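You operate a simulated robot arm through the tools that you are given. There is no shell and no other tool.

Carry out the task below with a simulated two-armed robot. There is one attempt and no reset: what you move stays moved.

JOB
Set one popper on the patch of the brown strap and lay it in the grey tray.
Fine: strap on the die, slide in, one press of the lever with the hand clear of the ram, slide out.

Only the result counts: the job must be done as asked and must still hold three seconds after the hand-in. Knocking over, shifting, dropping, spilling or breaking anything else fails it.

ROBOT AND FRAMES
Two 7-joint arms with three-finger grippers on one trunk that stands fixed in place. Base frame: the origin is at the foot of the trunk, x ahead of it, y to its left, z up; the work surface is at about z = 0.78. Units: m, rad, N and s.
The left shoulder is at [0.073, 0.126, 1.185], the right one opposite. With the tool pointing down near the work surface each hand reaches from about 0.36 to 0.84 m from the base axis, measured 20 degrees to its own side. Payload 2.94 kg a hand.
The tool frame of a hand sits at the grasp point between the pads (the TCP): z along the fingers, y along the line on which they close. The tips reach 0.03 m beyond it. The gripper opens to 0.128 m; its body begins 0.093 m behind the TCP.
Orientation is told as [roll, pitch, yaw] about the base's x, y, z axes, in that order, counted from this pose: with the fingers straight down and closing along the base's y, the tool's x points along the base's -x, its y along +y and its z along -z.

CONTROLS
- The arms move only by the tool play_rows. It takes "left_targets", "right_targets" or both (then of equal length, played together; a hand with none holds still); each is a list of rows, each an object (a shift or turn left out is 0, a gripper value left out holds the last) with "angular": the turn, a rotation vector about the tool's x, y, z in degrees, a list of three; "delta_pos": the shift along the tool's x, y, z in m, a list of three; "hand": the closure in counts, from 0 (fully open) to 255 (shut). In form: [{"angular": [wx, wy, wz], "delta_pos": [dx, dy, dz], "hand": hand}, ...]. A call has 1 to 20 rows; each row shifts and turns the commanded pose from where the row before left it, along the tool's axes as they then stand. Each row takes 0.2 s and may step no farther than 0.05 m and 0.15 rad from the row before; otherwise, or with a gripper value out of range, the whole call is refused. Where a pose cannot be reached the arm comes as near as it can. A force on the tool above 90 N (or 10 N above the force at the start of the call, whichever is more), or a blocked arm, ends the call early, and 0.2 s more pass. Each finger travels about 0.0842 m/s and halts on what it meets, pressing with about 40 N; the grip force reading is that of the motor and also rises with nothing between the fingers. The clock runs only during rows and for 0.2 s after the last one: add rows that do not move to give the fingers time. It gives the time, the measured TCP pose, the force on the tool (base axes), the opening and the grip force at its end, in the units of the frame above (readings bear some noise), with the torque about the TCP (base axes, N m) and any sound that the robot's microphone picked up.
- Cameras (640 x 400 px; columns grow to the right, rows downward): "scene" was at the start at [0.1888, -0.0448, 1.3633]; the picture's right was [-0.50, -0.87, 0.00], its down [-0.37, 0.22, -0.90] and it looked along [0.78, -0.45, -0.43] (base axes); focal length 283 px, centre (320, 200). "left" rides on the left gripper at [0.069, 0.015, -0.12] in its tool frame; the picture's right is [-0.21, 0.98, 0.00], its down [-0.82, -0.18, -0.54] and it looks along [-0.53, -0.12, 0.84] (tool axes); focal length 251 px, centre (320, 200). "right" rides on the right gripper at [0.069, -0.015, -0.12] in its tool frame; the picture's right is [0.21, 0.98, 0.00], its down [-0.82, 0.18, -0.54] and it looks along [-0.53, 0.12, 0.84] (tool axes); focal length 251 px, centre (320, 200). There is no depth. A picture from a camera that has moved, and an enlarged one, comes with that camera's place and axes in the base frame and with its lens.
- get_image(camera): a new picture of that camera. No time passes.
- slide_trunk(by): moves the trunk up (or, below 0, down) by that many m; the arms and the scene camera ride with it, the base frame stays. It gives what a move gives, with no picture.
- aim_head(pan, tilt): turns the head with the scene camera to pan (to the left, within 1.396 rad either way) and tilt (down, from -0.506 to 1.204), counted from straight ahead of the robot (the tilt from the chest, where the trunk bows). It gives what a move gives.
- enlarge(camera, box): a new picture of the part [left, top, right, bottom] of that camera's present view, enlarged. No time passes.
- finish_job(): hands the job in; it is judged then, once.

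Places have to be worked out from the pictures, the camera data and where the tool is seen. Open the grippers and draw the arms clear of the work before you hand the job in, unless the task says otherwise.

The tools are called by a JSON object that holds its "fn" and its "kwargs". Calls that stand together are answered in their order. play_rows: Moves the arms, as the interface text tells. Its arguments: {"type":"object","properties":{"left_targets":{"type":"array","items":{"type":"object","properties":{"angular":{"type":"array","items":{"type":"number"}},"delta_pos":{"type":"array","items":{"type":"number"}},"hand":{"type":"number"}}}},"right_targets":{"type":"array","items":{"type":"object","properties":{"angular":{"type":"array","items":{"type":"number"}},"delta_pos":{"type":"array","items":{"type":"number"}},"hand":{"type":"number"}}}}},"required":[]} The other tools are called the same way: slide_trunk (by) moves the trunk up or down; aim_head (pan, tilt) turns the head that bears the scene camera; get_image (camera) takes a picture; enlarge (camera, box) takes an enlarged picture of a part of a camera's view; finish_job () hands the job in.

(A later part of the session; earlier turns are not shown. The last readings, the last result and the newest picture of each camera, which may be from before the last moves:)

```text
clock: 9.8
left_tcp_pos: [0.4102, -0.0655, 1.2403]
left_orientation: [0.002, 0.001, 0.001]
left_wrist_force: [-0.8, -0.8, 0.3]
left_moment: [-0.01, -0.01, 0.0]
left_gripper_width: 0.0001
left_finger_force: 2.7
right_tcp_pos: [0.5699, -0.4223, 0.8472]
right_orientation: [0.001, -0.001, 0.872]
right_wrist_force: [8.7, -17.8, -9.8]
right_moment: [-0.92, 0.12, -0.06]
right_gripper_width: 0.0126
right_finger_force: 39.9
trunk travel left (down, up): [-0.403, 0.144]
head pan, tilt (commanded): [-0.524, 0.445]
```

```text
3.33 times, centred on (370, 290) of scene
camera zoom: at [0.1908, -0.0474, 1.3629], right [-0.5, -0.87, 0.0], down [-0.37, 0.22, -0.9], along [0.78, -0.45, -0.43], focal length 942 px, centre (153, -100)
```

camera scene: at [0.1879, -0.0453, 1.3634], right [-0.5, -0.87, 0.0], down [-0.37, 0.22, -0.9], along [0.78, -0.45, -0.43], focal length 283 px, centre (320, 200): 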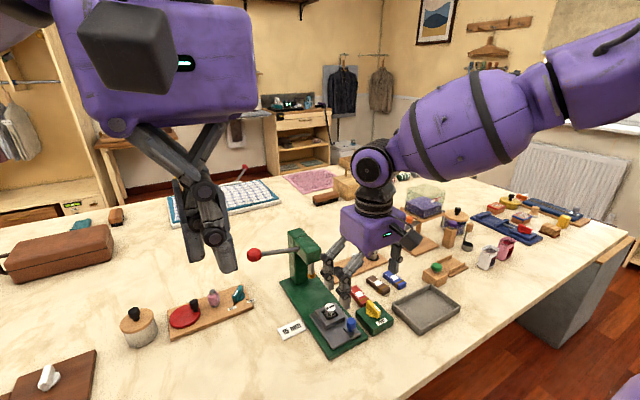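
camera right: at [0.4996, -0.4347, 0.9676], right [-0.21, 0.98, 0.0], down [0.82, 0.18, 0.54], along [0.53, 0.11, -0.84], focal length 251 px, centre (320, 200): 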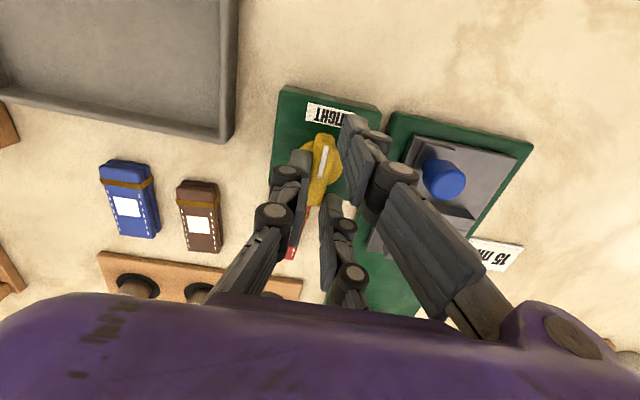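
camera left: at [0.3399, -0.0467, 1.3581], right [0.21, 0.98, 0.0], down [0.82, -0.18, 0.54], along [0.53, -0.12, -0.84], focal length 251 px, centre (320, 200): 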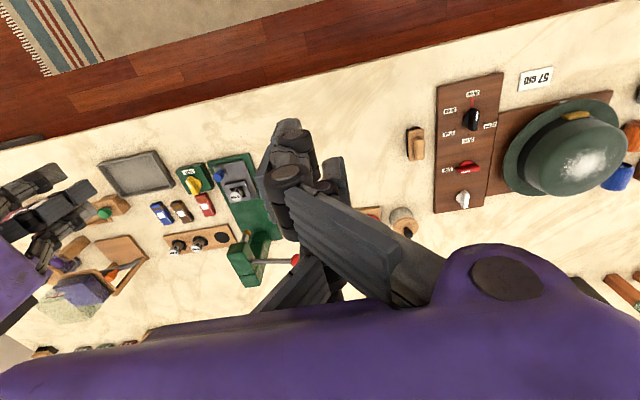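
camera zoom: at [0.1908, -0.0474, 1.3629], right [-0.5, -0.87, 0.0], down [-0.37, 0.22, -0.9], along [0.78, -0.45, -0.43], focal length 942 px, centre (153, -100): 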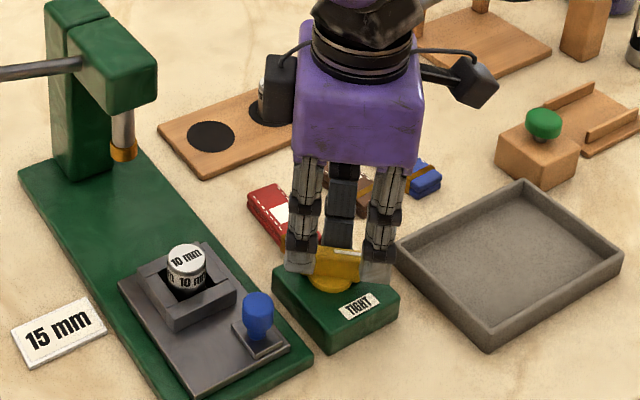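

{"fn": "play_rows", "kwargs": {"right_targets": [{"angular": [0, 0, -8]}, {"angular": [0, 0, -8]}, {"angular": [0, 0, -8]}, {"angular": [0, 0, -8]}, {"angular": [0, 0, -8]}, {}]}}

{"fn": "enlarge", "kwargs": {"camera": "scene", "box": [300, 230, 440, 350]}}

{"fn": "get_image", "kwargs": {"camera": "right"}}

```text
clock: 11.2
left_tcp_pos: [0.4101, -0.0655, 1.2372]
left_orientation: [0.002, 0.003, 0.0]
left_wrist_force: [-0.1, 0.2, -0.2]
left_moment: [0.0, 0.0, -0.01]
left_gripper_width: 0.0001
left_finger_force: 3.0
right_tcp_pos: [0.5725, -0.4232, 0.8475]
right_orientation: [-0.005, -0.002, 1.571]
right_wrist_force: [21.9, -22.8, -4.2]
right_moment: [0.1, -0.49, -0.05]
right_gripper_width: 0.0131
right_finger_force: 39.5
trunk travel left (down, up): [-0.403, 0.144]
head pan, tilt (commanded): [-0.524, 0.445]
```

```text
3.33 times, centred on (370, 290) of scene
camera zoom: at [0.1917, -0.0478, 1.3628], right [-0.5, -0.87, 0.0], down [-0.38, 0.22, -0.9], along [0.78, -0.45, -0.43], focal length 942 px, centre (153, -100)
```

zoom: 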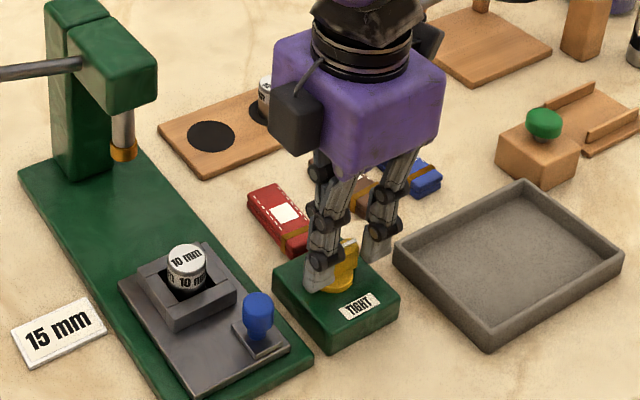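

```text
taken
camera right: at [0.5868, -0.4924, 0.9677], right [-0.98, -0.21, 0.0], down [-0.18, 0.82, 0.54], along [-0.11, 0.53, -0.84], focal length 251 px, centre (320, 200)
```

right: 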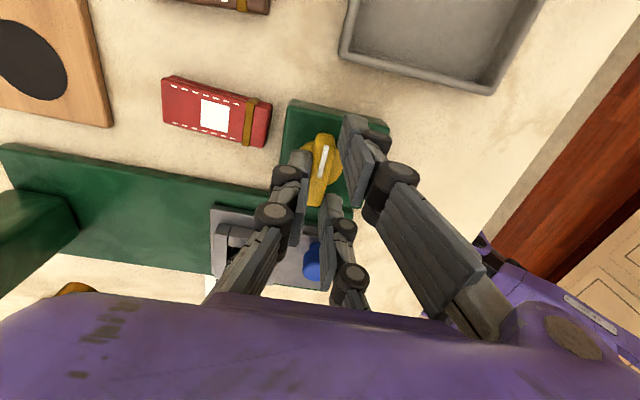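

The knob has turned 90° from TIGHT. I let go, rise, and inspect the knob and box.

{"fn": "play_rows", "kwargs": {"right_targets": [{"hand": 185}, {"hand": 185}, {"delta_pos": [0, 0, -0.03]}, {"delta_pos": [0, 0, -0.04]}, {}]}}

{"fn": "enlarge", "kwargs": {"camera": "scene", "box": [310, 260, 430, 350]}}

{"fn": "get_image", "kwargs": {"camera": "right"}}

```text
clock: 12.4
left_tcp_pos: [0.4091, -0.0632, 1.2368]
left_orientation: [-0.002, 0.001, -0.001]
left_wrist_force: [-0.5, 0.5, -0.1]
left_moment: [0.0, 0.01, 0.0]
left_gripper_width: 0.0002
left_finger_force: 3.0
right_tcp_pos: [0.5679, -0.4199, 0.9196]
right_orientation: [-0.001, 0.0, 1.572]
right_wrist_force: [-0.1, 0.3, -0.1]
right_moment: [0.02, 0.03, 0.0]
right_gripper_width: 0.0353
right_finger_force: 0.1
trunk travel left (down, up): [-0.403, 0.144]
head pan, tilt (commanded): [-0.524, 0.445]
```

```text
4.44 times, centred on (370, 305) of scene
camera zoom: at [0.1892, -0.0448, 1.3632], right [-0.5, -0.87, 0.0], down [-0.37, 0.22, -0.9], along [0.78, -0.45, -0.43], focal length 1257 px, centre (98, -267)
```

zoom: 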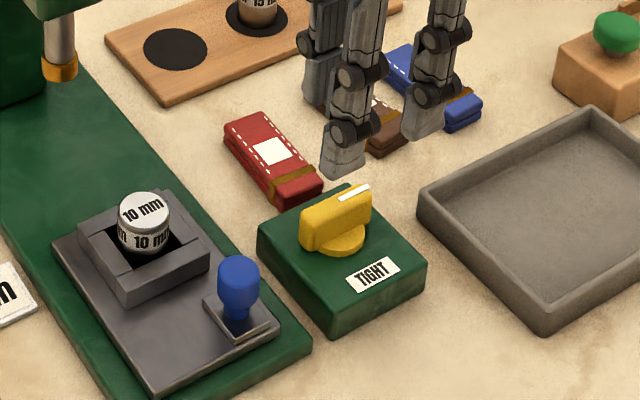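

```text
taken
camera right: at [0.5828, -0.488, 1.0394], right [-0.98, -0.21, 0.0], down [-0.18, 0.82, 0.54], along [-0.12, 0.53, -0.84], focal length 251 px, centre (320, 200)
```

right: 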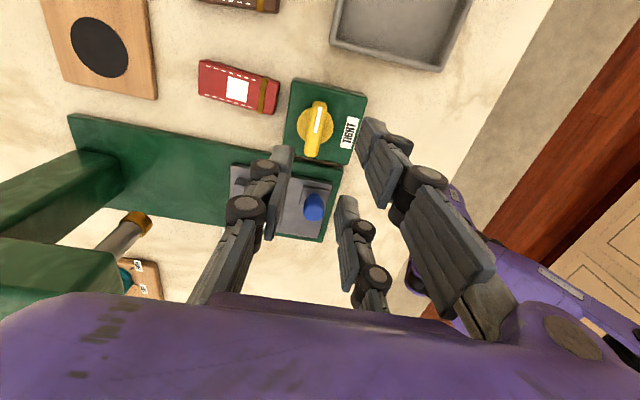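

The pointer now faces -y, away from TIGHT, and nothing else moved. I rise, turn the hand back to yaw 0, and test (high up) how far the right arm reaches toward the die rack.

{"fn": "play_rows", "kwargs": {"right_targets": [{"delta_pos": [0, 0, -0.045], "hand": 160}, {"angular": [0, 0, 8.18]}, {"angular": [0, 0, 8.18]}, {"angular": [0, 0, 8.18]}, {"angular": [0, 0, 8.18]}, {"angular": [0, 0, 8.18]}, {"angular": [0, 0, 8.18]}, {"angular": [0, 0, 8.18]}, {"angular": [0, 0, 8.18]}, {"angular": [0, 0, 8.18]}, {"angular": [0, 0, 8.18]}, {"angular": [0, 0, 8.18]}, {"delta_pos": [-0.043, -0.021, 0]}, {"delta_pos": [-0.043, -0.021, 0]}, {"delta_pos": [-0.043, -0.021, 0]}, {"delta_pos": [-0.043, -0.021, 0]}, {}, {}]}}

{"fn": "get_image", "kwargs": {"camera": "right"}}

{"fn": "get_image", "kwargs": {"camera": "scene"}}

```text
clock: 16.2
left_tcp_pos: [0.4079, -0.062, 1.2387]
left_orientation: [0.002, -0.001, -0.001]
left_wrist_force: [0.5, -1.2, 0.1]
left_moment: [-0.01, 0.0, -0.02]
left_gripper_width: 0.0
left_finger_force: 3.3
right_tcp_pos: [0.677, -0.4933, 0.9704]
right_orientation: [-0.001, -0.001, 0.0]
right_wrist_force: [0.8, -0.7, -0.1]
right_moment: [-0.04, 0.01, 0.0]
right_gripper_width: 0.0479
right_finger_force: 0.0
right hand out of reach, approached as far as the arm can: row 15, 16
trunk travel left (down, up): [-0.403, 0.144]
head pan, tilt (commanded): [-0.524, 0.445]
```

```text
taken
camera right: at [0.6088, -0.5077, 1.0904], right [-0.21, 0.98, 0.0], down [0.82, 0.18, 0.54], along [0.53, 0.12, -0.84], focal length 251 px, centre (320, 200)
```

right: 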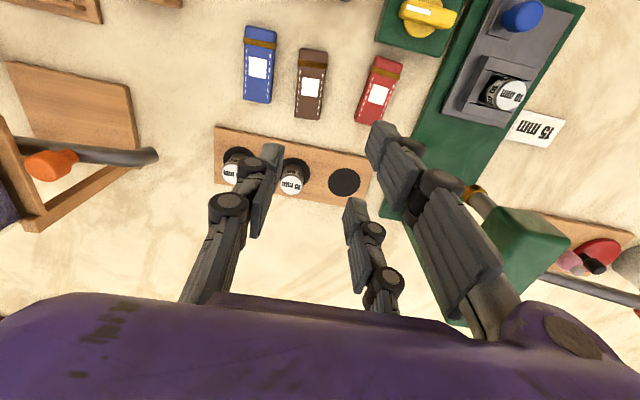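

```text
taken
camera scene: at [0.1887, -0.0442, 1.3633], right [-0.5, -0.87, 0.0], down [-0.37, 0.22, -0.9], along [0.78, -0.45, -0.43], focal length 283 px, centre (320, 200)
```

scene: 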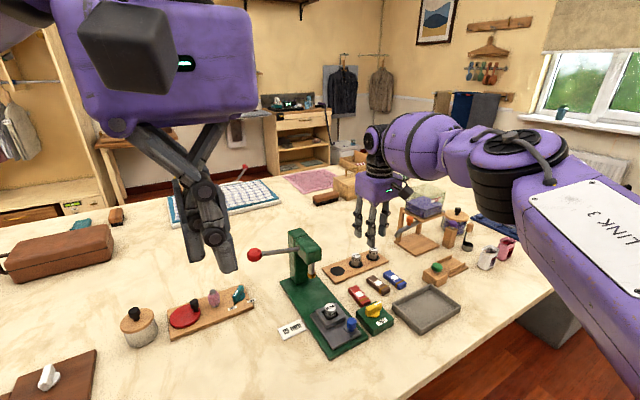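

The arm stops near 0.84 m radius with the tool vertical, so the rack (x≈0.766) needs a tilted hand; the straps and press are within reach. I back off toward the robot and check the commanded pose.

{"fn": "play_rows", "kwargs": {"right_targets": [{"delta_pos": [0.05, 0, 0]}, {"delta_pos": [0.05, 0, 0]}, {}]}}

```text
clock: 17.0
left_tcp_pos: [0.4102, -0.0626, 1.2385]
left_orientation: [0.0, 0.001, 0.0]
left_wrist_force: [0.7, -0.2, -0.7]
left_moment: [0.02, 0.02, 0.02]
left_gripper_width: 0.0001
left_finger_force: 2.8
right_tcp_pos: [0.5795, -0.4932, 0.9711]
right_orientation: [0.0, 0.002, -0.001]
right_wrist_force: [-0.3, -0.5, 0.7]
right_moment: [-0.01, 0.04, 0.01]
right_gripper_width: 0.0477
right_finger_force: 0.1
trunk travel left (down, up): [-0.403, 0.144]
head pan, tilt (commanded): [-0.524, 0.445]
```

The commanded pose follows the reached one. I move to hover above the die pocket and look.

{"fn": "play_rows", "kwargs": {"right_targets": [{"delta_pos": [-0.005, 0.0428, 0.00525]}, {"delta_pos": [-0.005, 0.0428, 0.00525]}, {"delta_pos": [-0.005, 0.0428, 0.00525]}, {"delta_pos": [-0.005, 0.0428, 0.00525]}, {}]}}

{"fn": "get_image", "kwargs": {"camera": "right"}}

{"fn": "enlarge", "kwargs": {"camera": "right", "box": [260, 80, 380, 200]}}

{"fn": "enlarge", "kwargs": {"camera": "scene", "box": [280, 230, 400, 350]}}

```text
clock: 18.2
left_tcp_pos: [0.4085, -0.0639, 1.2406]
left_orientation: [0.0, 0.0, 0.001]
left_wrist_force: [-0.3, -0.5, 0.1]
left_moment: [0.0, 0.03, 0.0]
left_gripper_width: 0.0001
left_finger_force: 3.1
right_tcp_pos: [0.6004, -0.3187, 0.9518]
right_orientation: [0.0, 0.001, 0.0]
right_wrist_force: [0.2, -0.6, -0.4]
right_moment: [-0.01, -0.02, -0.01]
right_gripper_width: 0.0479
right_finger_force: 0.1
trunk travel left (down, up): [-0.403, 0.144]
head pan, tilt (commanded): [-0.524, 0.445]
```

```text
taken
camera right: at [0.5306, -0.3342, 1.071], right [-0.21, 0.98, 0.0], down [0.82, 0.18, 0.54], along [0.53, 0.12, -0.84], focal length 251 px, centre (320, 200)
```

right: 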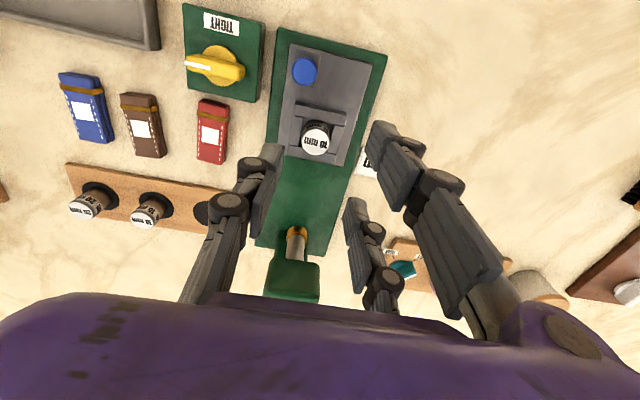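

```text
3.33 times, centred on (320, 140) of right
camera zoom: at [0.5306, -0.3342, 1.071], right [-0.21, 0.98, 0.0], down [0.82, 0.18, 0.54], along [0.53, 0.12, -0.84], focal length 838 px, centre (320, 400)
```

zoom: 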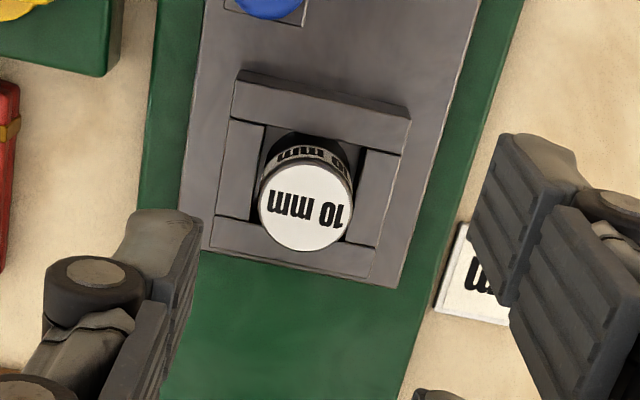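

```text
3.33 times, centred on (340, 290) of scene
camera zoom: at [0.1882, -0.0458, 1.3633], right [-0.5, -0.87, 0.0], down [-0.37, 0.22, -0.9], along [0.78, -0.45, -0.43], focal length 942 px, centre (253, -100)
```

zoom: 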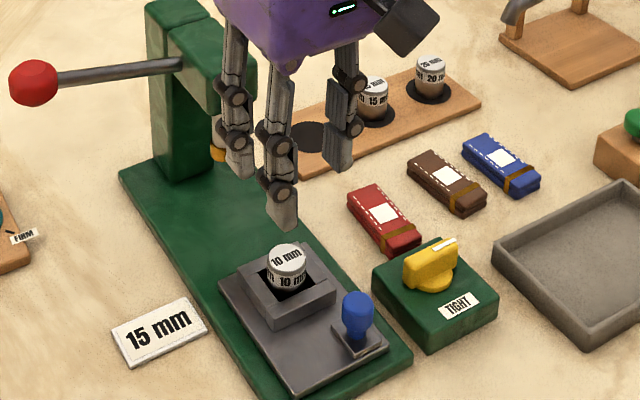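

Die and pocket centre measure at [0.6127, -0.3207] and [0.6113, -0.3205]. With the TCP at x≈0.600 the die falls between the single finger and the far side finger; I descend so the tips stop just above the block.

{"fn": "play_rows", "kwargs": {"right_targets": [{"delta_pos": [0, -0.0015, 0.04]}, {"delta_pos": [0, 0, 0.04]}, {}, {"delta_pos": [0, 0, 0.011]}, {}]}}

{"fn": "get_image", "kwargs": {"camera": "right"}}

{"fn": "enlarge", "kwargs": {"camera": "scene", "box": [290, 270, 370, 340]}}

```text
clock: 19.4
left_tcp_pos: [0.4083, -0.0632, 1.2386]
left_orientation: [0.0, -0.002, 0.0]
left_wrist_force: [-0.2, -0.3, 0.0]
left_moment: [-0.04, 0.01, 0.0]
left_gripper_width: 0.0002
left_finger_force: 3.1
right_tcp_pos: [0.5992, -0.3192, 0.8606]
right_orientation: [-0.001, -0.002, -0.001]
right_wrist_force: [0.0, 0.0, -0.3]
right_moment: [-0.02, -0.01, 0.03]
right_gripper_width: 0.0476
right_finger_force: 0.1
trunk travel left (down, up): [-0.403, 0.144]
head pan, tilt (commanded): [-0.524, 0.445]
```

```text
taken
camera right: at [0.5298, -0.3351, 0.9806], right [-0.21, 0.98, 0.0], down [0.82, 0.18, 0.54], along [0.53, 0.12, -0.84], focal length 251 px, centre (320, 200)
```

right: 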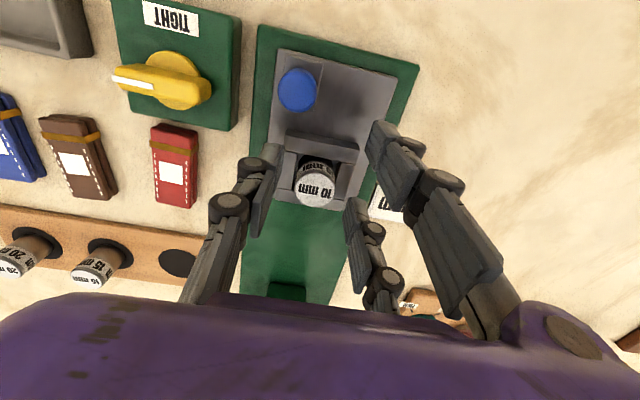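

```text
5.71 times, centred on (330, 305) of scene
camera zoom: at [0.1884, -0.0445, 1.3634], right [-0.5, -0.87, 0.0], down [-0.37, 0.22, -0.9], along [0.78, -0.45, -0.43], focal length 1616 px, centre (263, -400)
```

zoom: 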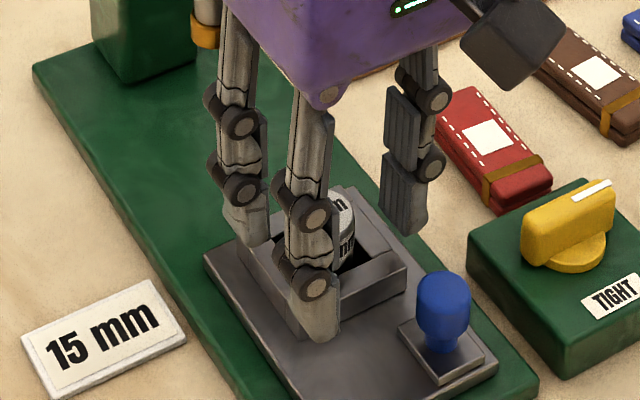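

I zoom in on the fingers beside the die before closing.

{"fn": "enlarge", "kwargs": {"camera": "right", "box": [230, 110, 410, 230]}}

```text
3.33 times, centred on (320, 170) of right
camera zoom: at [0.5298, -0.3351, 0.9806], right [-0.21, 0.98, 0.0], down [0.82, 0.18, 0.54], along [0.53, 0.12, -0.84], focal length 838 px, centre (320, 300)
```

zoom: 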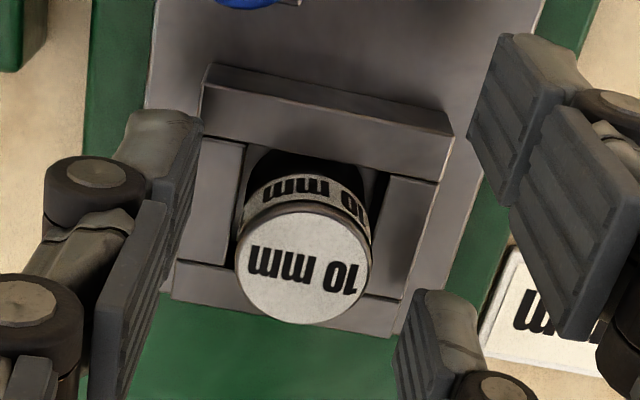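

The die sits at tool (-0.0114, -0.0009), so I shift about 1.5 mm to centre it between the two pads' edges, then close gently.

{"fn": "play_rows", "kwargs": {"right_targets": [{"delta_pos": [0.0015, -0.001, 0.001]}, {}, {"hand": 195}, {"hand": 205}, {"hand": 215}, {"hand": 230}, {"hand": 230}]}}

{"fn": "enlarge", "kwargs": {"camera": "right", "box": [230, 110, 410, 230]}}

```text
clock: 21.0
left_tcp_pos: [0.4084, -0.0627, 1.2391]
left_orientation: [0.0, -0.001, -0.001]
left_wrist_force: [-0.1, -0.5, -0.6]
left_moment: [-0.02, -0.01, 0.01]
left_gripper_width: 0.0001
left_finger_force: 3.5
right_tcp_pos: [0.597, -0.3201, 0.8596]
right_orientation: [0.0, 0.0, 0.001]
right_wrist_force: [-0.1, 3.8, 0.0]
right_moment: [0.16, 0.02, 0.07]
right_gripper_width: 0.024
right_finger_force: 40.1
trunk travel left (down, up): [-0.403, 0.144]
head pan, tilt (commanded): [-0.524, 0.445]
```

```text
3.33 times, centred on (320, 170) of right
camera zoom: at [0.5285, -0.3355, 0.9788], right [-0.21, 0.98, 0.0], down [0.82, 0.18, 0.54], along [0.53, 0.12, -0.84], focal length 838 px, centre (320, 300)
```

zoom: 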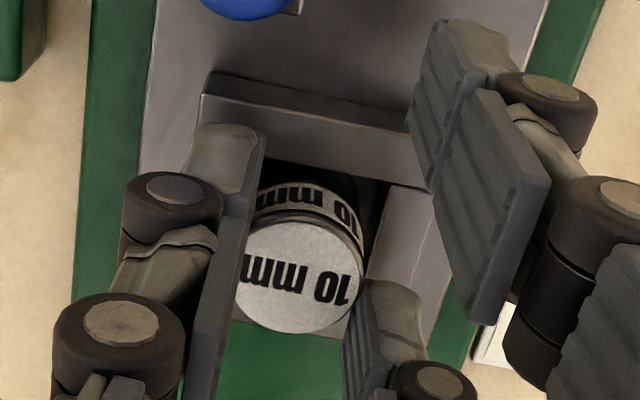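

The die is held (24 mm, 40 N). I lift it a few millimetres and watch the force.

{"fn": "play_rows", "kwargs": {"right_targets": [{"hand": 255}, {"delta_pos": [0, 0, -0.004]}, {"delta_pos": [0, 0, -0.004]}, {}]}}

{"fn": "enlarge", "kwargs": {"camera": "right", "box": [230, 110, 410, 230]}}

```text
clock: 22.0
left_tcp_pos: [0.4086, -0.0628, 1.239]
left_orientation: [0.0, 0.001, -0.001]
left_wrist_force: [0.2, -0.9, 0.6]
left_moment: [-0.01, 0.01, -0.03]
left_gripper_width: 0.0003
left_finger_force: 3.0
right_tcp_pos: [0.5958, -0.3203, 0.866]
right_orientation: [0.0, 0.0, -0.001]
right_wrist_force: [-1.0, 3.8, -2.5]
right_moment: [0.22, 0.04, 0.11]
right_gripper_width: 0.0242
right_finger_force: 39.9
trunk travel left (down, up): [-0.403, 0.144]
head pan, tilt (commanded): [-0.524, 0.445]
```

```text
3.33 times, centred on (320, 170) of right
camera zoom: at [0.5277, -0.3354, 0.9862], right [-0.21, 0.98, 0.0], down [0.82, 0.18, 0.54], along [0.53, 0.12, -0.84], focal length 838 px, centre (320, 300)
```

zoom: 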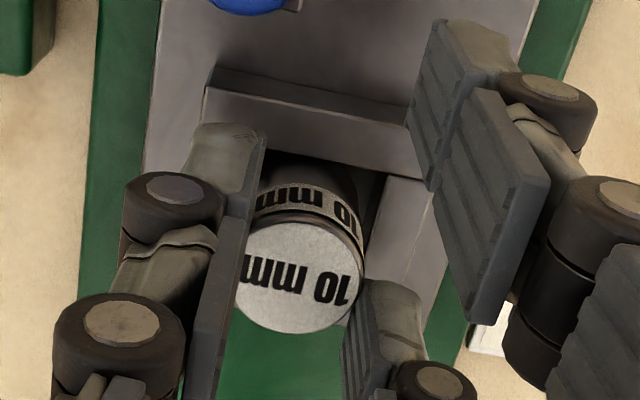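

The die came free and rides in the grip (weight about 2.5 N). I lift it clear, carry it around toward the rack and tilt the hand 14° so the arm can reach the empty seat.

{"fn": "play_rows", "kwargs": {"right_targets": [{"delta_pos": [0, 0, -0.02]}, {"delta_pos": [0, 0, -0.03]}, {"delta_pos": [0, 0, -0.03]}, {"delta_pos": [0, -0.03, 0]}, {"delta_pos": [0, -0.03, 0]}, {"delta_pos": [0, -0.03, 0]}, {"delta_pos": [0, -0.03, 0]}, {"delta_pos": [-0.03, 0, 0]}, {"delta_pos": [-0.03, 0, 0]}, {"angular": [0, -3.5, 0]}, {"angular": [0, -3.5, 0]}, {"angular": [0, -3.5, 0]}, {"angular": [0, -3.5, 0]}, {}]}}

{"fn": "get_image", "kwargs": {"camera": "right"}}

{"fn": "enlarge", "kwargs": {"camera": "scene", "box": [290, 190, 430, 300]}}

```text
clock: 25.0
left_tcp_pos: [0.4089, -0.0633, 1.2382]
left_orientation: [0.0, 0.001, -0.001]
left_wrist_force: [0.2, 0.4, 0.0]
left_moment: [-0.01, -0.01, -0.01]
left_gripper_width: 0.0001
left_finger_force: 2.8
right_tcp_pos: [0.657, -0.4428, 0.9456]
right_orientation: [-0.001, -0.245, 0.0]
right_wrist_force: [0.5, -0.6, -0.6]
right_moment: [0.0, 0.0, -0.01]
right_gripper_width: 0.0
right_finger_force: 3.0
trunk travel left (down, up): [-0.403, 0.144]
head pan, tilt (commanded): [-0.524, 0.445]
```

```text
taken
camera right: at [0.5614, -0.457, 1.0455], right [-0.21, 0.98, -0.05], down [0.67, 0.18, 0.72], along [0.72, 0.12, -0.69], focal length 251 px, centre (320, 200)
```

right: 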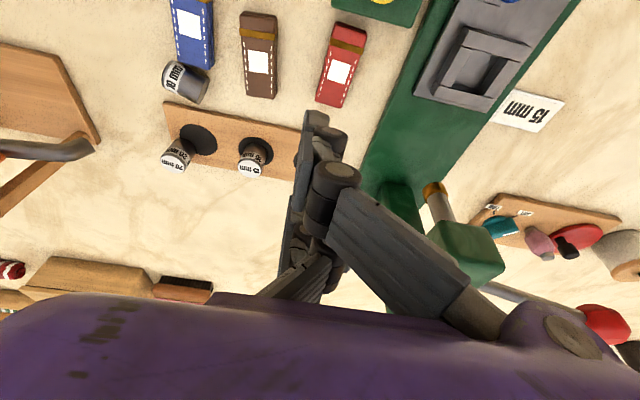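

```text
3.64 times, centred on (360, 245) of scene
camera zoom: at [0.1892, -0.0448, 1.3632], right [-0.5, -0.87, 0.0], down [-0.37, 0.22, -0.9], along [0.78, -0.45, -0.43], focal length 1028 px, centre (174, 36)
```

zoom: 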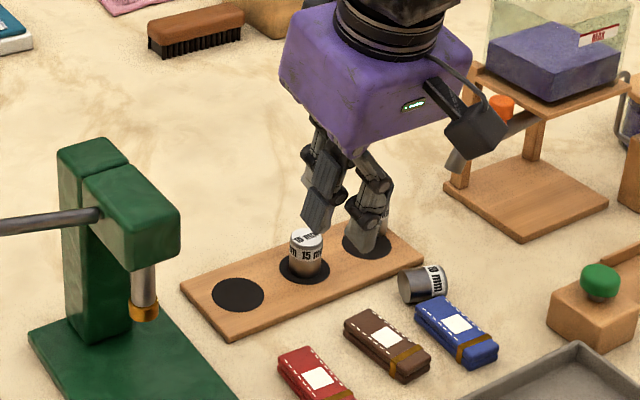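

The die slipped out of the edge grip during the carry and now lies on its side near the rack's near edge, at about [0.69, -0.58]. I look closely at it and check whether the straps or the other dies were disturbed.

{"fn": "enlarge", "kwargs": {"camera": "right", "box": [110, 0, 370, 190]}}

{"fn": "enlarge", "kwargs": {"camera": "scene", "box": [340, 240, 440, 310]}}

{"fn": "enlarge", "kwargs": {"camera": "scene", "box": [270, 230, 420, 360]}}

```text
2.11 times, centred on (240, 95) of right
camera zoom: at [0.5614, -0.457, 1.0455], right [-0.21, 0.98, -0.05], down [0.67, 0.18, 0.72], along [0.72, 0.12, -0.69], focal length 529 px, centre (488, 421)
```

zoom: 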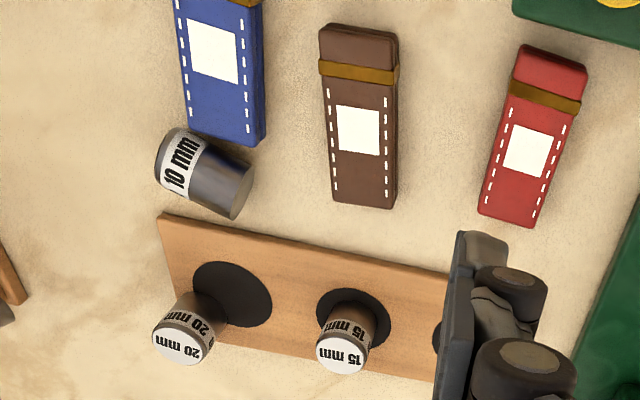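

```text
5.71 times, centred on (390, 275) of scene
camera zoom: at [0.1892, -0.0448, 1.3632], right [-0.5, -0.87, 0.0], down [-0.37, 0.22, -0.9], along [0.78, -0.45, -0.43], focal length 1616 px, centre (-80, -229)
```

zoom: 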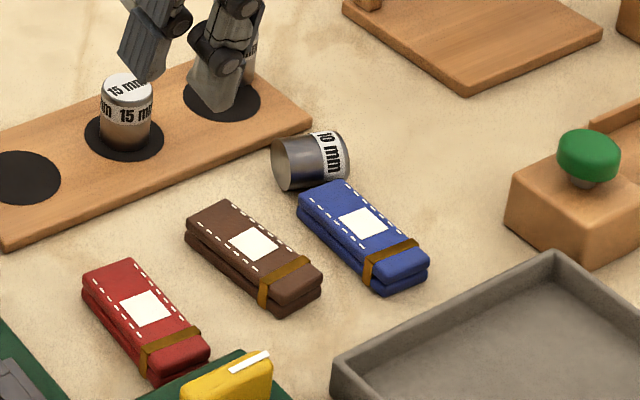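

```text
3.08 times, centred on (345, 295) of scene
camera zoom: at [0.1892, -0.0448, 1.3632], right [-0.5, -0.87, 0.0], down [-0.37, 0.22, -0.9], along [0.78, -0.45, -0.43], focal length 870 px, centre (243, -92)
```

zoom: 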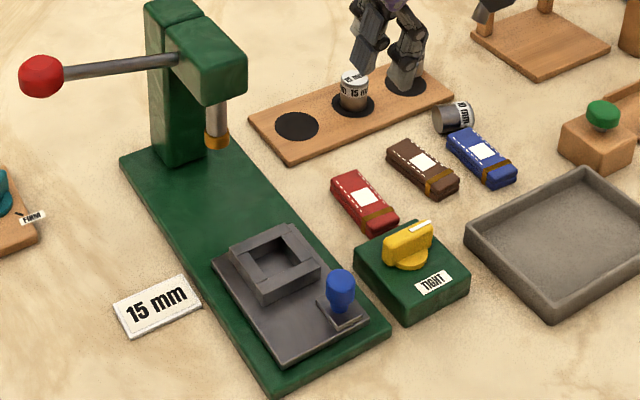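

The die knocked the 20 mm die about 2 cm off its seat centre and nudged the blue strap about 9 mm; I will put those right too. First I recover the 10 mm die: I orient the hand along its axis (yaw -21°, tilt 24° outward) and hover over it.

{"fn": "play_rows", "kwargs": {"right_targets": [{"hand": 160, "angular": [1.69, 0, 6.8]}, {"angular": [1.69, 0, 6.8]}, {"angular": [1.69, 0, 6.8]}, {"angular": [0, -5, 0]}, {"angular": [0, -5, 0]}, {}]}}

```text
clock: 26.4
left_tcp_pos: [0.4079, -0.0635, 1.2391]
left_orientation: [-0.001, 0.0, 0.002]
left_wrist_force: [0.0, 0.4, 0.1]
left_moment: [0.04, 0.02, 0.02]
left_gripper_width: 0.0
left_finger_force: 2.5
right_tcp_pos: [0.6561, -0.442, 0.9468]
right_orientation: [0.0, -0.421, -0.368]
right_wrist_force: [0.2, -0.7, -0.5]
right_moment: [0.01, 0.02, 0.0]
right_gripper_width: 0.0478
right_finger_force: 0.0
trunk travel left (down, up): [-0.403, 0.144]
head pan, tilt (commanded): [-0.524, 0.445]
```

{"fn": "play_rows", "kwargs": {"right_targets": [{"delta_pos": [-0.0143, -0.0291, 0.0189]}, {"delta_pos": [-0.0143, -0.0291, 0.0189]}, {"delta_pos": [-0.0143, -0.0291, 0.0189]}, {"delta_pos": [-0.0143, -0.0291, 0.0189]}, {}]}}

{"fn": "get_image", "kwargs": {"camera": "right"}}

{"fn": "enlarge", "kwargs": {"camera": "right", "box": [230, 60, 410, 190]}}

{"fn": "enlarge", "kwargs": {"camera": "scene", "box": [340, 220, 460, 310]}}

```text
clock: 27.6
left_tcp_pos: [0.4077, -0.0623, 1.2393]
left_orientation: [0.001, 0.0, 0.001]
left_wrist_force: [-0.6, -1.3, 0.8]
left_moment: [0.0, -0.05, -0.05]
left_gripper_width: 0.0002
left_finger_force: 2.8
right_tcp_pos: [0.6943, -0.5782, 0.8981]
right_orientation: [0.0, -0.42, -0.366]
right_wrist_force: [-0.1, 0.3, 0.2]
right_moment: [0.0, 0.02, 0.01]
right_gripper_width: 0.0475
right_finger_force: 0.0
trunk travel left (down, up): [-0.403, 0.144]
head pan, tilt (commanded): [-0.524, 0.445]
```

```text
taken
camera right: at [0.5848, -0.5517, 0.9789], right [0.17, 0.98, -0.09], down [0.56, -0.02, 0.83], along [0.81, -0.19, -0.55], focal length 251 px, centre (320, 200)
```

right: 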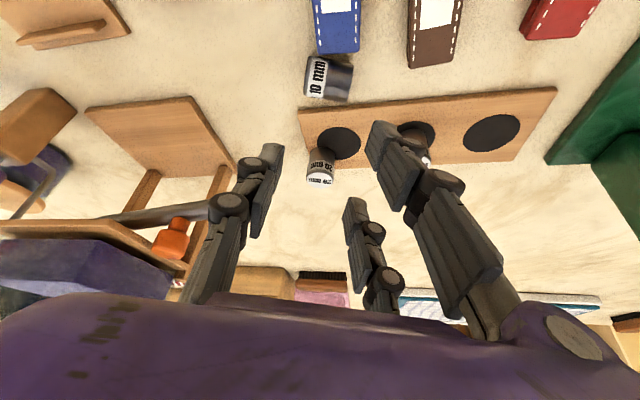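

```text
3.08 times, centred on (320, 125) of right
camera zoom: at [0.5848, -0.5517, 0.9789], right [0.17, 0.98, -0.09], down [0.56, -0.02, 0.83], along [0.81, -0.19, -0.55], focal length 774 px, centre (320, 431)
```

zoom: 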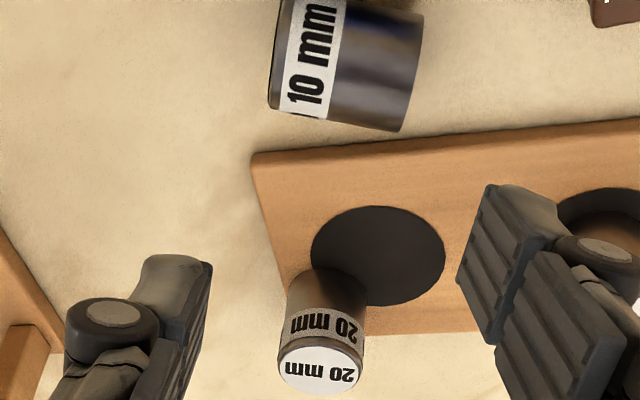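

```text
4.44 times, centred on (400, 265) of scene
camera zoom: at [0.1882, -0.0441, 1.3634], right [-0.5, -0.87, 0.0], down [-0.37, 0.22, -0.9], along [0.78, -0.45, -0.43], focal length 1257 px, centre (-36, -89)
```

zoom: 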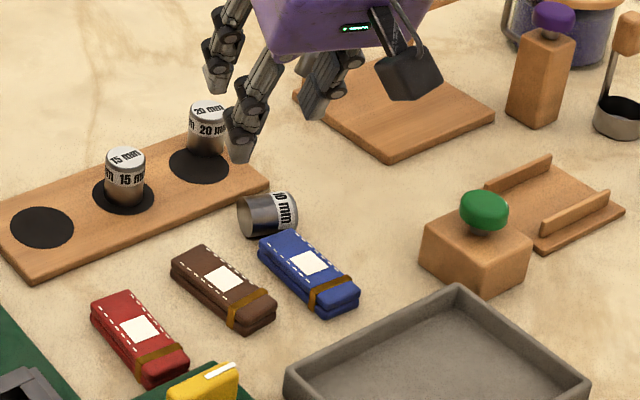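

{"fn": "enlarge", "kwargs": {"camera": "right", "box": [270, 0, 390, 110]}}

```text
3.64 times, centred on (330, 55) of right
camera zoom: at [0.5848, -0.5517, 0.9789], right [0.17, 0.98, -0.09], down [0.56, -0.02, 0.83], along [0.81, -0.19, -0.55], focal length 914 px, centre (284, 727)
```

zoom: 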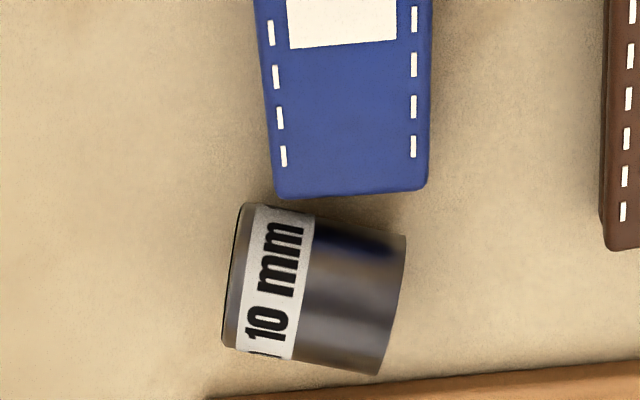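

The die's centre is at [0.693, -0.581], almost touching the blue strap, and the arm is near its reach limit there. I raise the hand and lower the trunk by 0.12 m to gain reach.

{"fn": "play_rows", "kwargs": {"right_targets": [{"delta_pos": [-0.0163, 0, -0.0365]}, {"delta_pos": [-0.0163, 0, -0.0365]}, {"delta_pos": [-0.0163, 0, -0.0365]}, {}]}}

{"fn": "slide_trunk", "kwargs": {"by": -0.12}}

{"fn": "get_image", "kwargs": {"camera": "scene"}}

{"fn": "enlarge", "kwargs": {"camera": "right", "box": [270, 0, 390, 110]}}

```text
clock: 28.6
left_tcp_pos: [0.4088, -0.063, 1.2385]
left_orientation: [-0.001, 0.0, 0.0]
left_wrist_force: [-0.5, -1.0, -0.7]
left_moment: [0.05, -0.01, 0.01]
left_gripper_width: 0.0
left_finger_force: 2.7
right_tcp_pos: [0.6949, -0.5794, 1.0191]
right_orientation: [0.001, -0.419, -0.367]
right_wrist_force: [0.2, -1.3, 0.0]
right_moment: [0.02, 0.03, 0.01]
right_gripper_width: 0.0477
right_finger_force: 0.0
trunk travel left (down, up): [-0.403, 0.144]
head pan, tilt (commanded): [-0.524, 0.445]
```

```text
clock: 30.1
left_tcp_pos: [0.4083, -0.0616, 1.1197]
left_orientation: [0.0, -0.002, 0.001]
left_wrist_force: [-0.1, -0.2, 0.0]
left_moment: [0.02, -0.03, -0.02]
left_gripper_width: 0.0001
left_finger_force: 3.1
right_tcp_pos: [0.6914, -0.5799, 0.9004]
right_orientation: [-0.001, -0.421, -0.368]
right_wrist_force: [0.5, 0.0, 0.2]
right_moment: [0.01, 0.01, 0.0]
right_gripper_width: 0.0477
right_finger_force: 0.0
trunk travel left (down, up): [-0.283, 0.264]
head pan, tilt (commanded): [-0.524, 0.445]
```

```text
taken
camera scene: at [0.2188, -0.0447, 1.2438], right [-0.5, -0.87, 0.0], down [-0.37, 0.22, -0.9], along [0.78, -0.45, -0.43], focal length 283 px, centre (320, 200)
```

scene: 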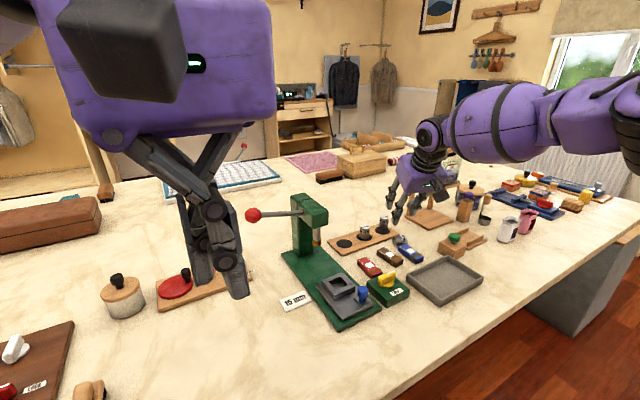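

```text
3.64 times, centred on (330, 55) of right
camera zoom: at [0.5828, -0.5543, 0.9815], right [0.17, 0.98, -0.09], down [0.56, -0.02, 0.83], along [0.81, -0.19, -0.55], focal length 914 px, centre (284, 727)
```

zoom: 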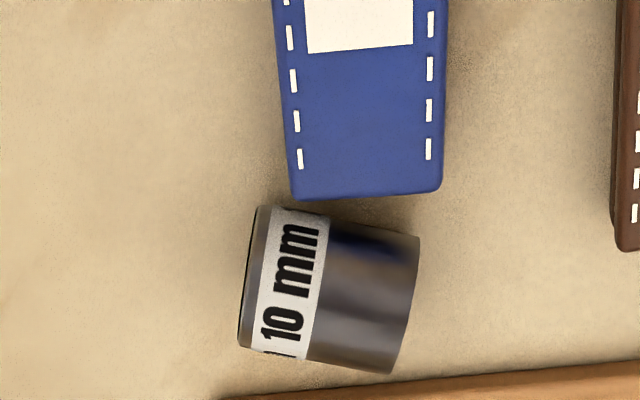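

I open to 60 mm and descend so that the near finger lands just beyond the die's right-hand end, stopping short to check.

{"fn": "play_rows", "kwargs": {"right_targets": [{"hand": 135, "delta_pos": [0.0068, -0.0026, 0.0294]}, {"delta_pos": [0.0068, -0.0026, 0.0294]}, {}]}}

{"fn": "get_image", "kwargs": {"camera": "right"}}

{"fn": "enlarge", "kwargs": {"camera": "scene", "box": [350, 200, 470, 290]}}

```text
clock: 30.9
left_tcp_pos: [0.4084, -0.0617, 1.1194]
left_orientation: [0.0, 0.0, 0.0]
left_wrist_force: [-0.4, 0.5, 0.6]
left_moment: [-0.02, 0.02, 0.01]
left_gripper_width: 0.0
left_finger_force: 2.9
right_tcp_pos: [0.7004, -0.5901, 0.841]
right_orientation: [0.0, -0.421, -0.367]
right_wrist_force: [-0.8, 0.3, -0.1]
right_moment: [-0.01, 0.0, 0.02]
right_gripper_width: 0.0604
right_finger_force: 0.1
trunk travel left (down, up): [-0.283, 0.264]
head pan, tilt (commanded): [-0.524, 0.445]
```

```text
taken
camera right: at [0.5912, -0.5631, 0.9219], right [0.17, 0.98, -0.09], down [0.56, -0.02, 0.83], along [0.81, -0.19, -0.55], focal length 251 px, centre (320, 200)
```

right: 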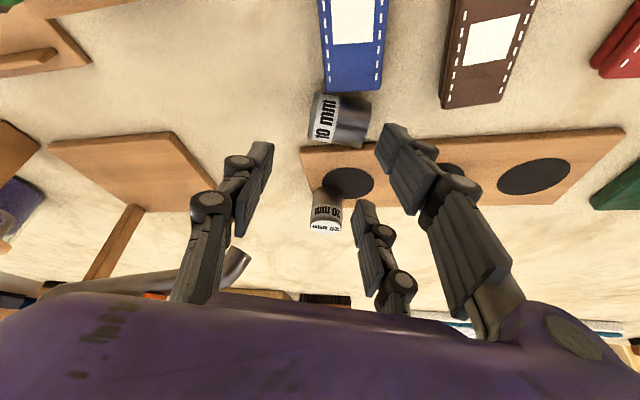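

```text
4.44 times, centred on (410, 245) of scene
camera zoom: at [0.2189, -0.0446, 1.2438], right [-0.5, -0.87, 0.0], down [-0.37, 0.22, -0.9], along [0.78, -0.45, -0.43], focal length 1257 px, centre (-80, 0)
```

zoom: 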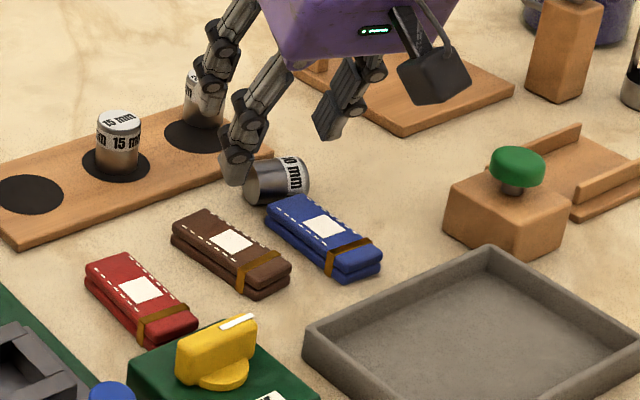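

{"fn": "enlarge", "kwargs": {"camera": "right", "box": [240, 60, 460, 240]}}

```text
2.22 times, centred on (350, 150) of right
camera zoom: at [0.5912, -0.5631, 0.9219], right [0.17, 0.98, -0.09], down [0.56, -0.02, 0.83], along [0.81, -0.19, -0.55], focal length 559 px, centre (253, 311)
```

zoom: 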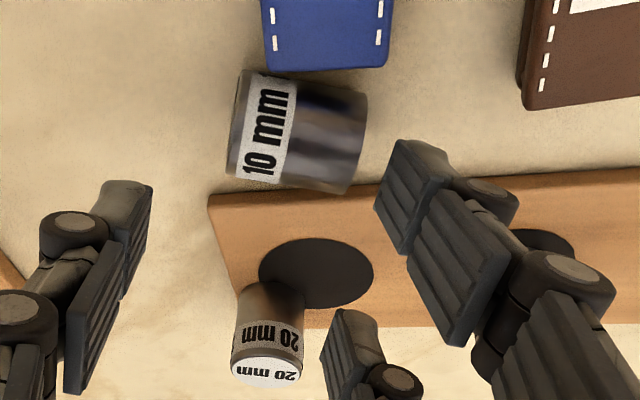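

Clear on all sides. I lower the last 15 mm and push the die along its axis, away from the strap, by about 4 cm.

{"fn": "play_rows", "kwargs": {"right_targets": [{"delta_pos": [0.0026, -0.0014, 0.0147]}, {}, {"delta_pos": [0, -0.01, 0]}, {"delta_pos": [0, -0.01, 0]}, {"delta_pos": [0, -0.01, 0]}, {"delta_pos": [0, -0.01, 0]}, {"delta_pos": [0, -0.01, 0]}, {}]}}

{"fn": "enlarge", "kwargs": {"camera": "right", "box": [240, 40, 460, 220]}}

{"fn": "enlarge", "kwargs": {"camera": "scene", "box": [350, 200, 470, 290]}}

```text
clock: 32.7
left_tcp_pos: [0.4073, -0.0631, 1.1192]
left_orientation: [-0.001, 0.0, 0.001]
left_wrist_force: [-0.4, -0.9, -0.8]
left_moment: [0.01, -0.02, 0.03]
left_gripper_width: 0.0
left_finger_force: 3.5
right_tcp_pos: [0.686, -0.6384, 0.8254]
right_orientation: [0.0, -0.42, -0.365]
right_wrist_force: [0.4, -0.8, -0.3]
right_moment: [0.02, 0.0, -0.01]
right_gripper_width: 0.0603
right_finger_force: 0.0
trunk travel left (down, up): [-0.283, 0.264]
head pan, tilt (commanded): [-0.524, 0.445]
```

```text
2.22 times, centred on (350, 130) of right
camera zoom: at [0.5769, -0.6123, 0.9073], right [0.17, 0.98, -0.09], down [0.56, -0.02, 0.83], along [0.81, -0.19, -0.55], focal length 559 px, centre (253, 356)
```

zoom: 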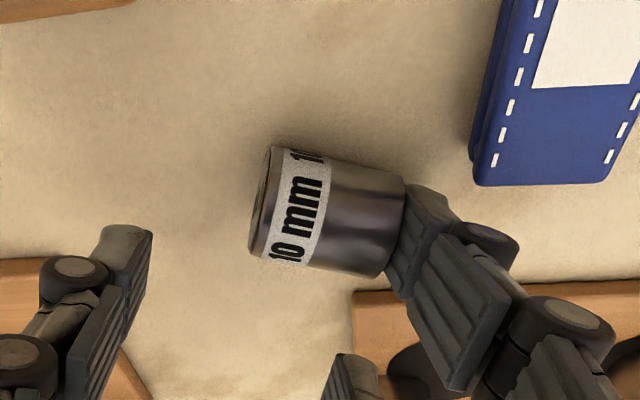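

```text
4.44 times, centred on (410, 245) of scene
camera zoom: at [0.2192, -0.0447, 1.2437], right [-0.5, -0.87, 0.0], down [-0.37, 0.22, -0.9], along [0.78, -0.45, -0.43], focal length 1257 px, centre (-80, 0)
```

zoom: 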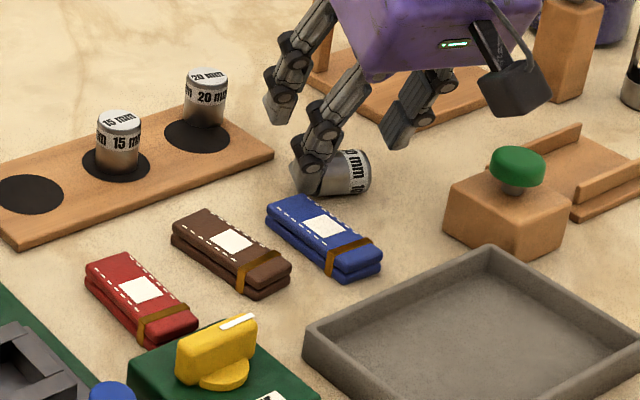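

The die slid clear. I shift the hand inward so the die's ends lie between the single finger and the near finger, and close on the ends.

{"fn": "play_rows", "kwargs": {"right_targets": [{"delta_pos": [0.0125, 0.001, -0.0056]}, {}, {"hand": 165}, {"hand": 185}, {"hand": 200}, {"hand": 230}, {"hand": 230}]}}

{"fn": "enlarge", "kwargs": {"camera": "right", "box": [240, 40, 460, 220]}}

{"fn": "enlarge", "kwargs": {"camera": "scene", "box": [350, 200, 470, 290]}}

```text
clock: 34.3
left_tcp_pos: [0.4084, -0.0624, 1.1192]
left_orientation: [0.001, -0.001, 0.001]
left_wrist_force: [-0.1, 0.5, 0.4]
left_moment: [-0.01, 0.0, -0.01]
left_gripper_width: 0.0
left_finger_force: 3.1
right_tcp_pos: [0.6739, -0.6316, 0.826]
right_orientation: [-0.001, -0.419, -0.368]
right_wrist_force: [0.1, -1.1, 1.4]
right_moment: [0.08, 0.02, -0.03]
right_gripper_width: 0.0327
right_finger_force: 39.7
trunk travel left (down, up): [-0.283, 0.264]
head pan, tilt (commanded): [-0.524, 0.445]
```

```text
2.22 times, centred on (350, 130) of right
camera zoom: at [0.5645, -0.6056, 0.9078], right [0.17, 0.98, -0.09], down [0.56, -0.02, 0.83], along [0.81, -0.19, -0.55], focal length 559 px, centre (253, 356)
```

zoom: 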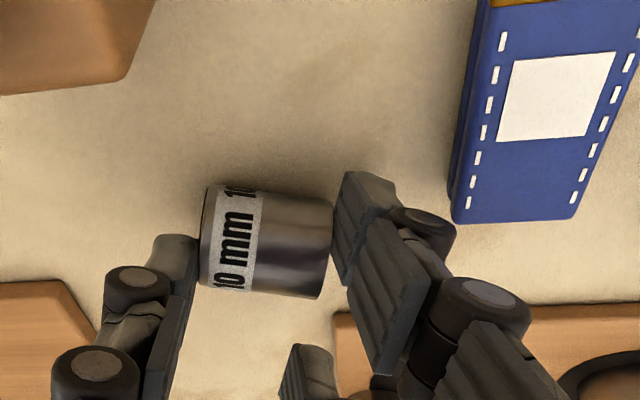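

```text
4.44 times, centred on (410, 245) of scene
camera zoom: at [0.219, -0.0447, 1.2437], right [-0.5, -0.87, 0.0], down [-0.37, 0.22, -0.9], along [0.78, -0.45, -0.43], focal length 1257 px, centre (-80, 0)
```

zoom: 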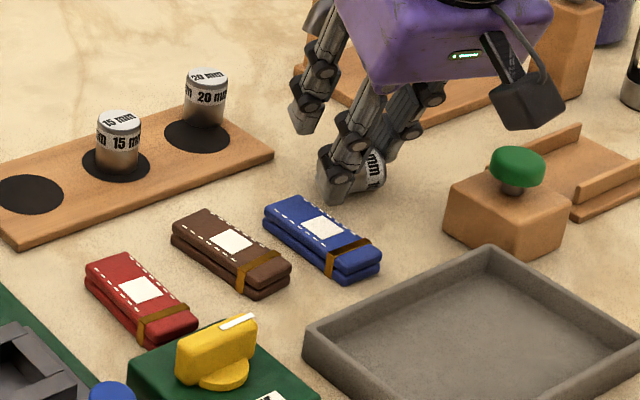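

The die is held by its ends (32.7 mm, 40 N). I lift it a little and check the hold.

{"fn": "play_rows", "kwargs": {"right_targets": [{"hand": 255, "delta_pos": [-0.0041, 0, -0.0091]}, {"delta_pos": [-0.0082, 0, -0.0183]}, {}]}}

{"fn": "enlarge", "kwargs": {"camera": "right", "box": [240, 40, 460, 220]}}

```text
clock: 35.1
left_tcp_pos: [0.4082, -0.0625, 1.1189]
left_orientation: [0.0, 0.0, 0.0]
left_wrist_force: [0.3, -0.2, 0.5]
left_moment: [0.03, -0.01, -0.04]
left_gripper_width: 0.0002
left_finger_force: 2.8
right_tcp_pos: [0.6736, -0.6337, 0.856]
right_orientation: [0.001, -0.419, -0.367]
right_wrist_force: [-0.1, -0.4, -1.5]
right_moment: [-0.02, -0.02, 0.0]
right_gripper_width: 0.0321
right_finger_force: 40.1
trunk travel left (down, up): [-0.283, 0.264]
head pan, tilt (commanded): [-0.524, 0.445]
```

```text
2.22 times, centred on (350, 130) of right
camera zoom: at [0.5646, -0.606, 0.9373], right [0.17, 0.98, -0.09], down [0.56, -0.02, 0.83], along [0.81, -0.19, -0.55], focal length 559 px, centre (253, 356)
```

zoom: 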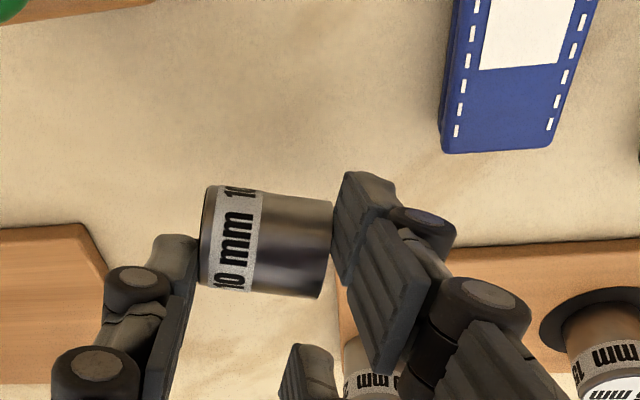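

The die holds well this way. I carry it to the free table area in front of the press.

{"fn": "play_rows", "kwargs": {"right_targets": [{"delta_pos": [-0.0133, 0, -0.0297]}, {"delta_pos": [-0.0133, 0, -0.0297]}, {"delta_pos": [0.0272, 0.0178, -0.0122]}, {"delta_pos": [0.0272, 0.0178, -0.0122]}, {"delta_pos": [0.0272, 0.0178, -0.0122]}, {"delta_pos": [0.0272, 0.0178, -0.0122]}, {"delta_pos": [0.0272, 0.0178, -0.0122]}, {"delta_pos": [0.0272, 0.0178, -0.0122]}, {"delta_pos": [0.0272, 0.0178, -0.0122]}, {"delta_pos": [0.0272, 0.0178, -0.0122]}, {"delta_pos": [0.0272, 0.0178, -0.0122]}, {"delta_pos": [0.0272, 0.0178, -0.0122]}, {}]}}

{"fn": "get_image", "kwargs": {"camera": "right"}}

{"fn": "enlarge", "kwargs": {"camera": "scene", "box": [300, 220, 460, 370]}}

```text
clock: 37.9
left_tcp_pos: [0.4087, -0.0629, 1.118]
left_orientation: [-0.001, 0.001, 0.0]
left_wrist_force: [0.1, 0.5, 0.9]
left_moment: [0.03, 0.01, -0.02]
left_gripper_width: 0.0
left_finger_force: 3.2
right_tcp_pos: [0.4609, -0.3602, 0.9214]
right_orientation: [0.0, -0.419, -0.369]
right_wrist_force: [0.5, 0.4, -1.7]
right_moment: [-0.01, -0.02, 0.0]
right_gripper_width: 0.0321
right_finger_force: 40.1
trunk travel left (down, up): [-0.283, 0.264]
head pan, tilt (commanded): [-0.524, 0.445]
```

```text
taken
camera right: at [0.3503, -0.3336, 1.003], right [0.17, 0.98, -0.09], down [0.56, -0.02, 0.83], along [0.81, -0.19, -0.55], focal length 251 px, centre (320, 200)
```

right: 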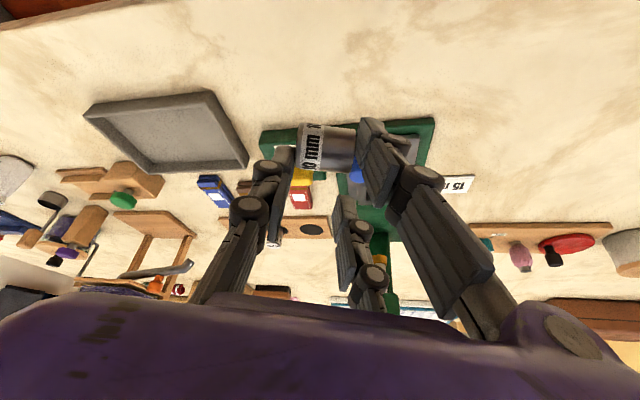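

```text
2.67 times, centred on (380, 295) of scene
camera zoom: at [0.2194, -0.0451, 1.2437], right [-0.5, -0.87, 0.0], down [-0.37, 0.22, -0.9], along [0.78, -0.45, -0.43], focal length 754 px, centre (160, -53)
```

zoom: 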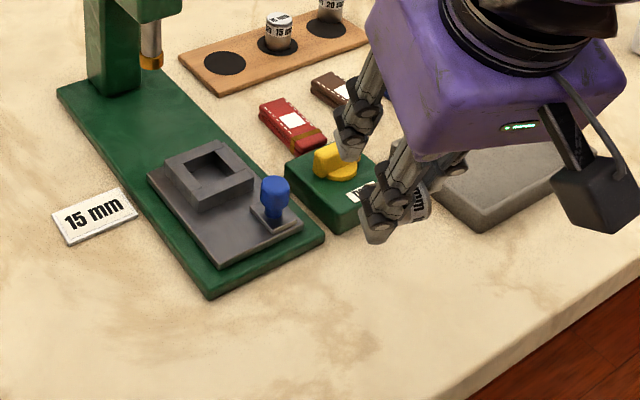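

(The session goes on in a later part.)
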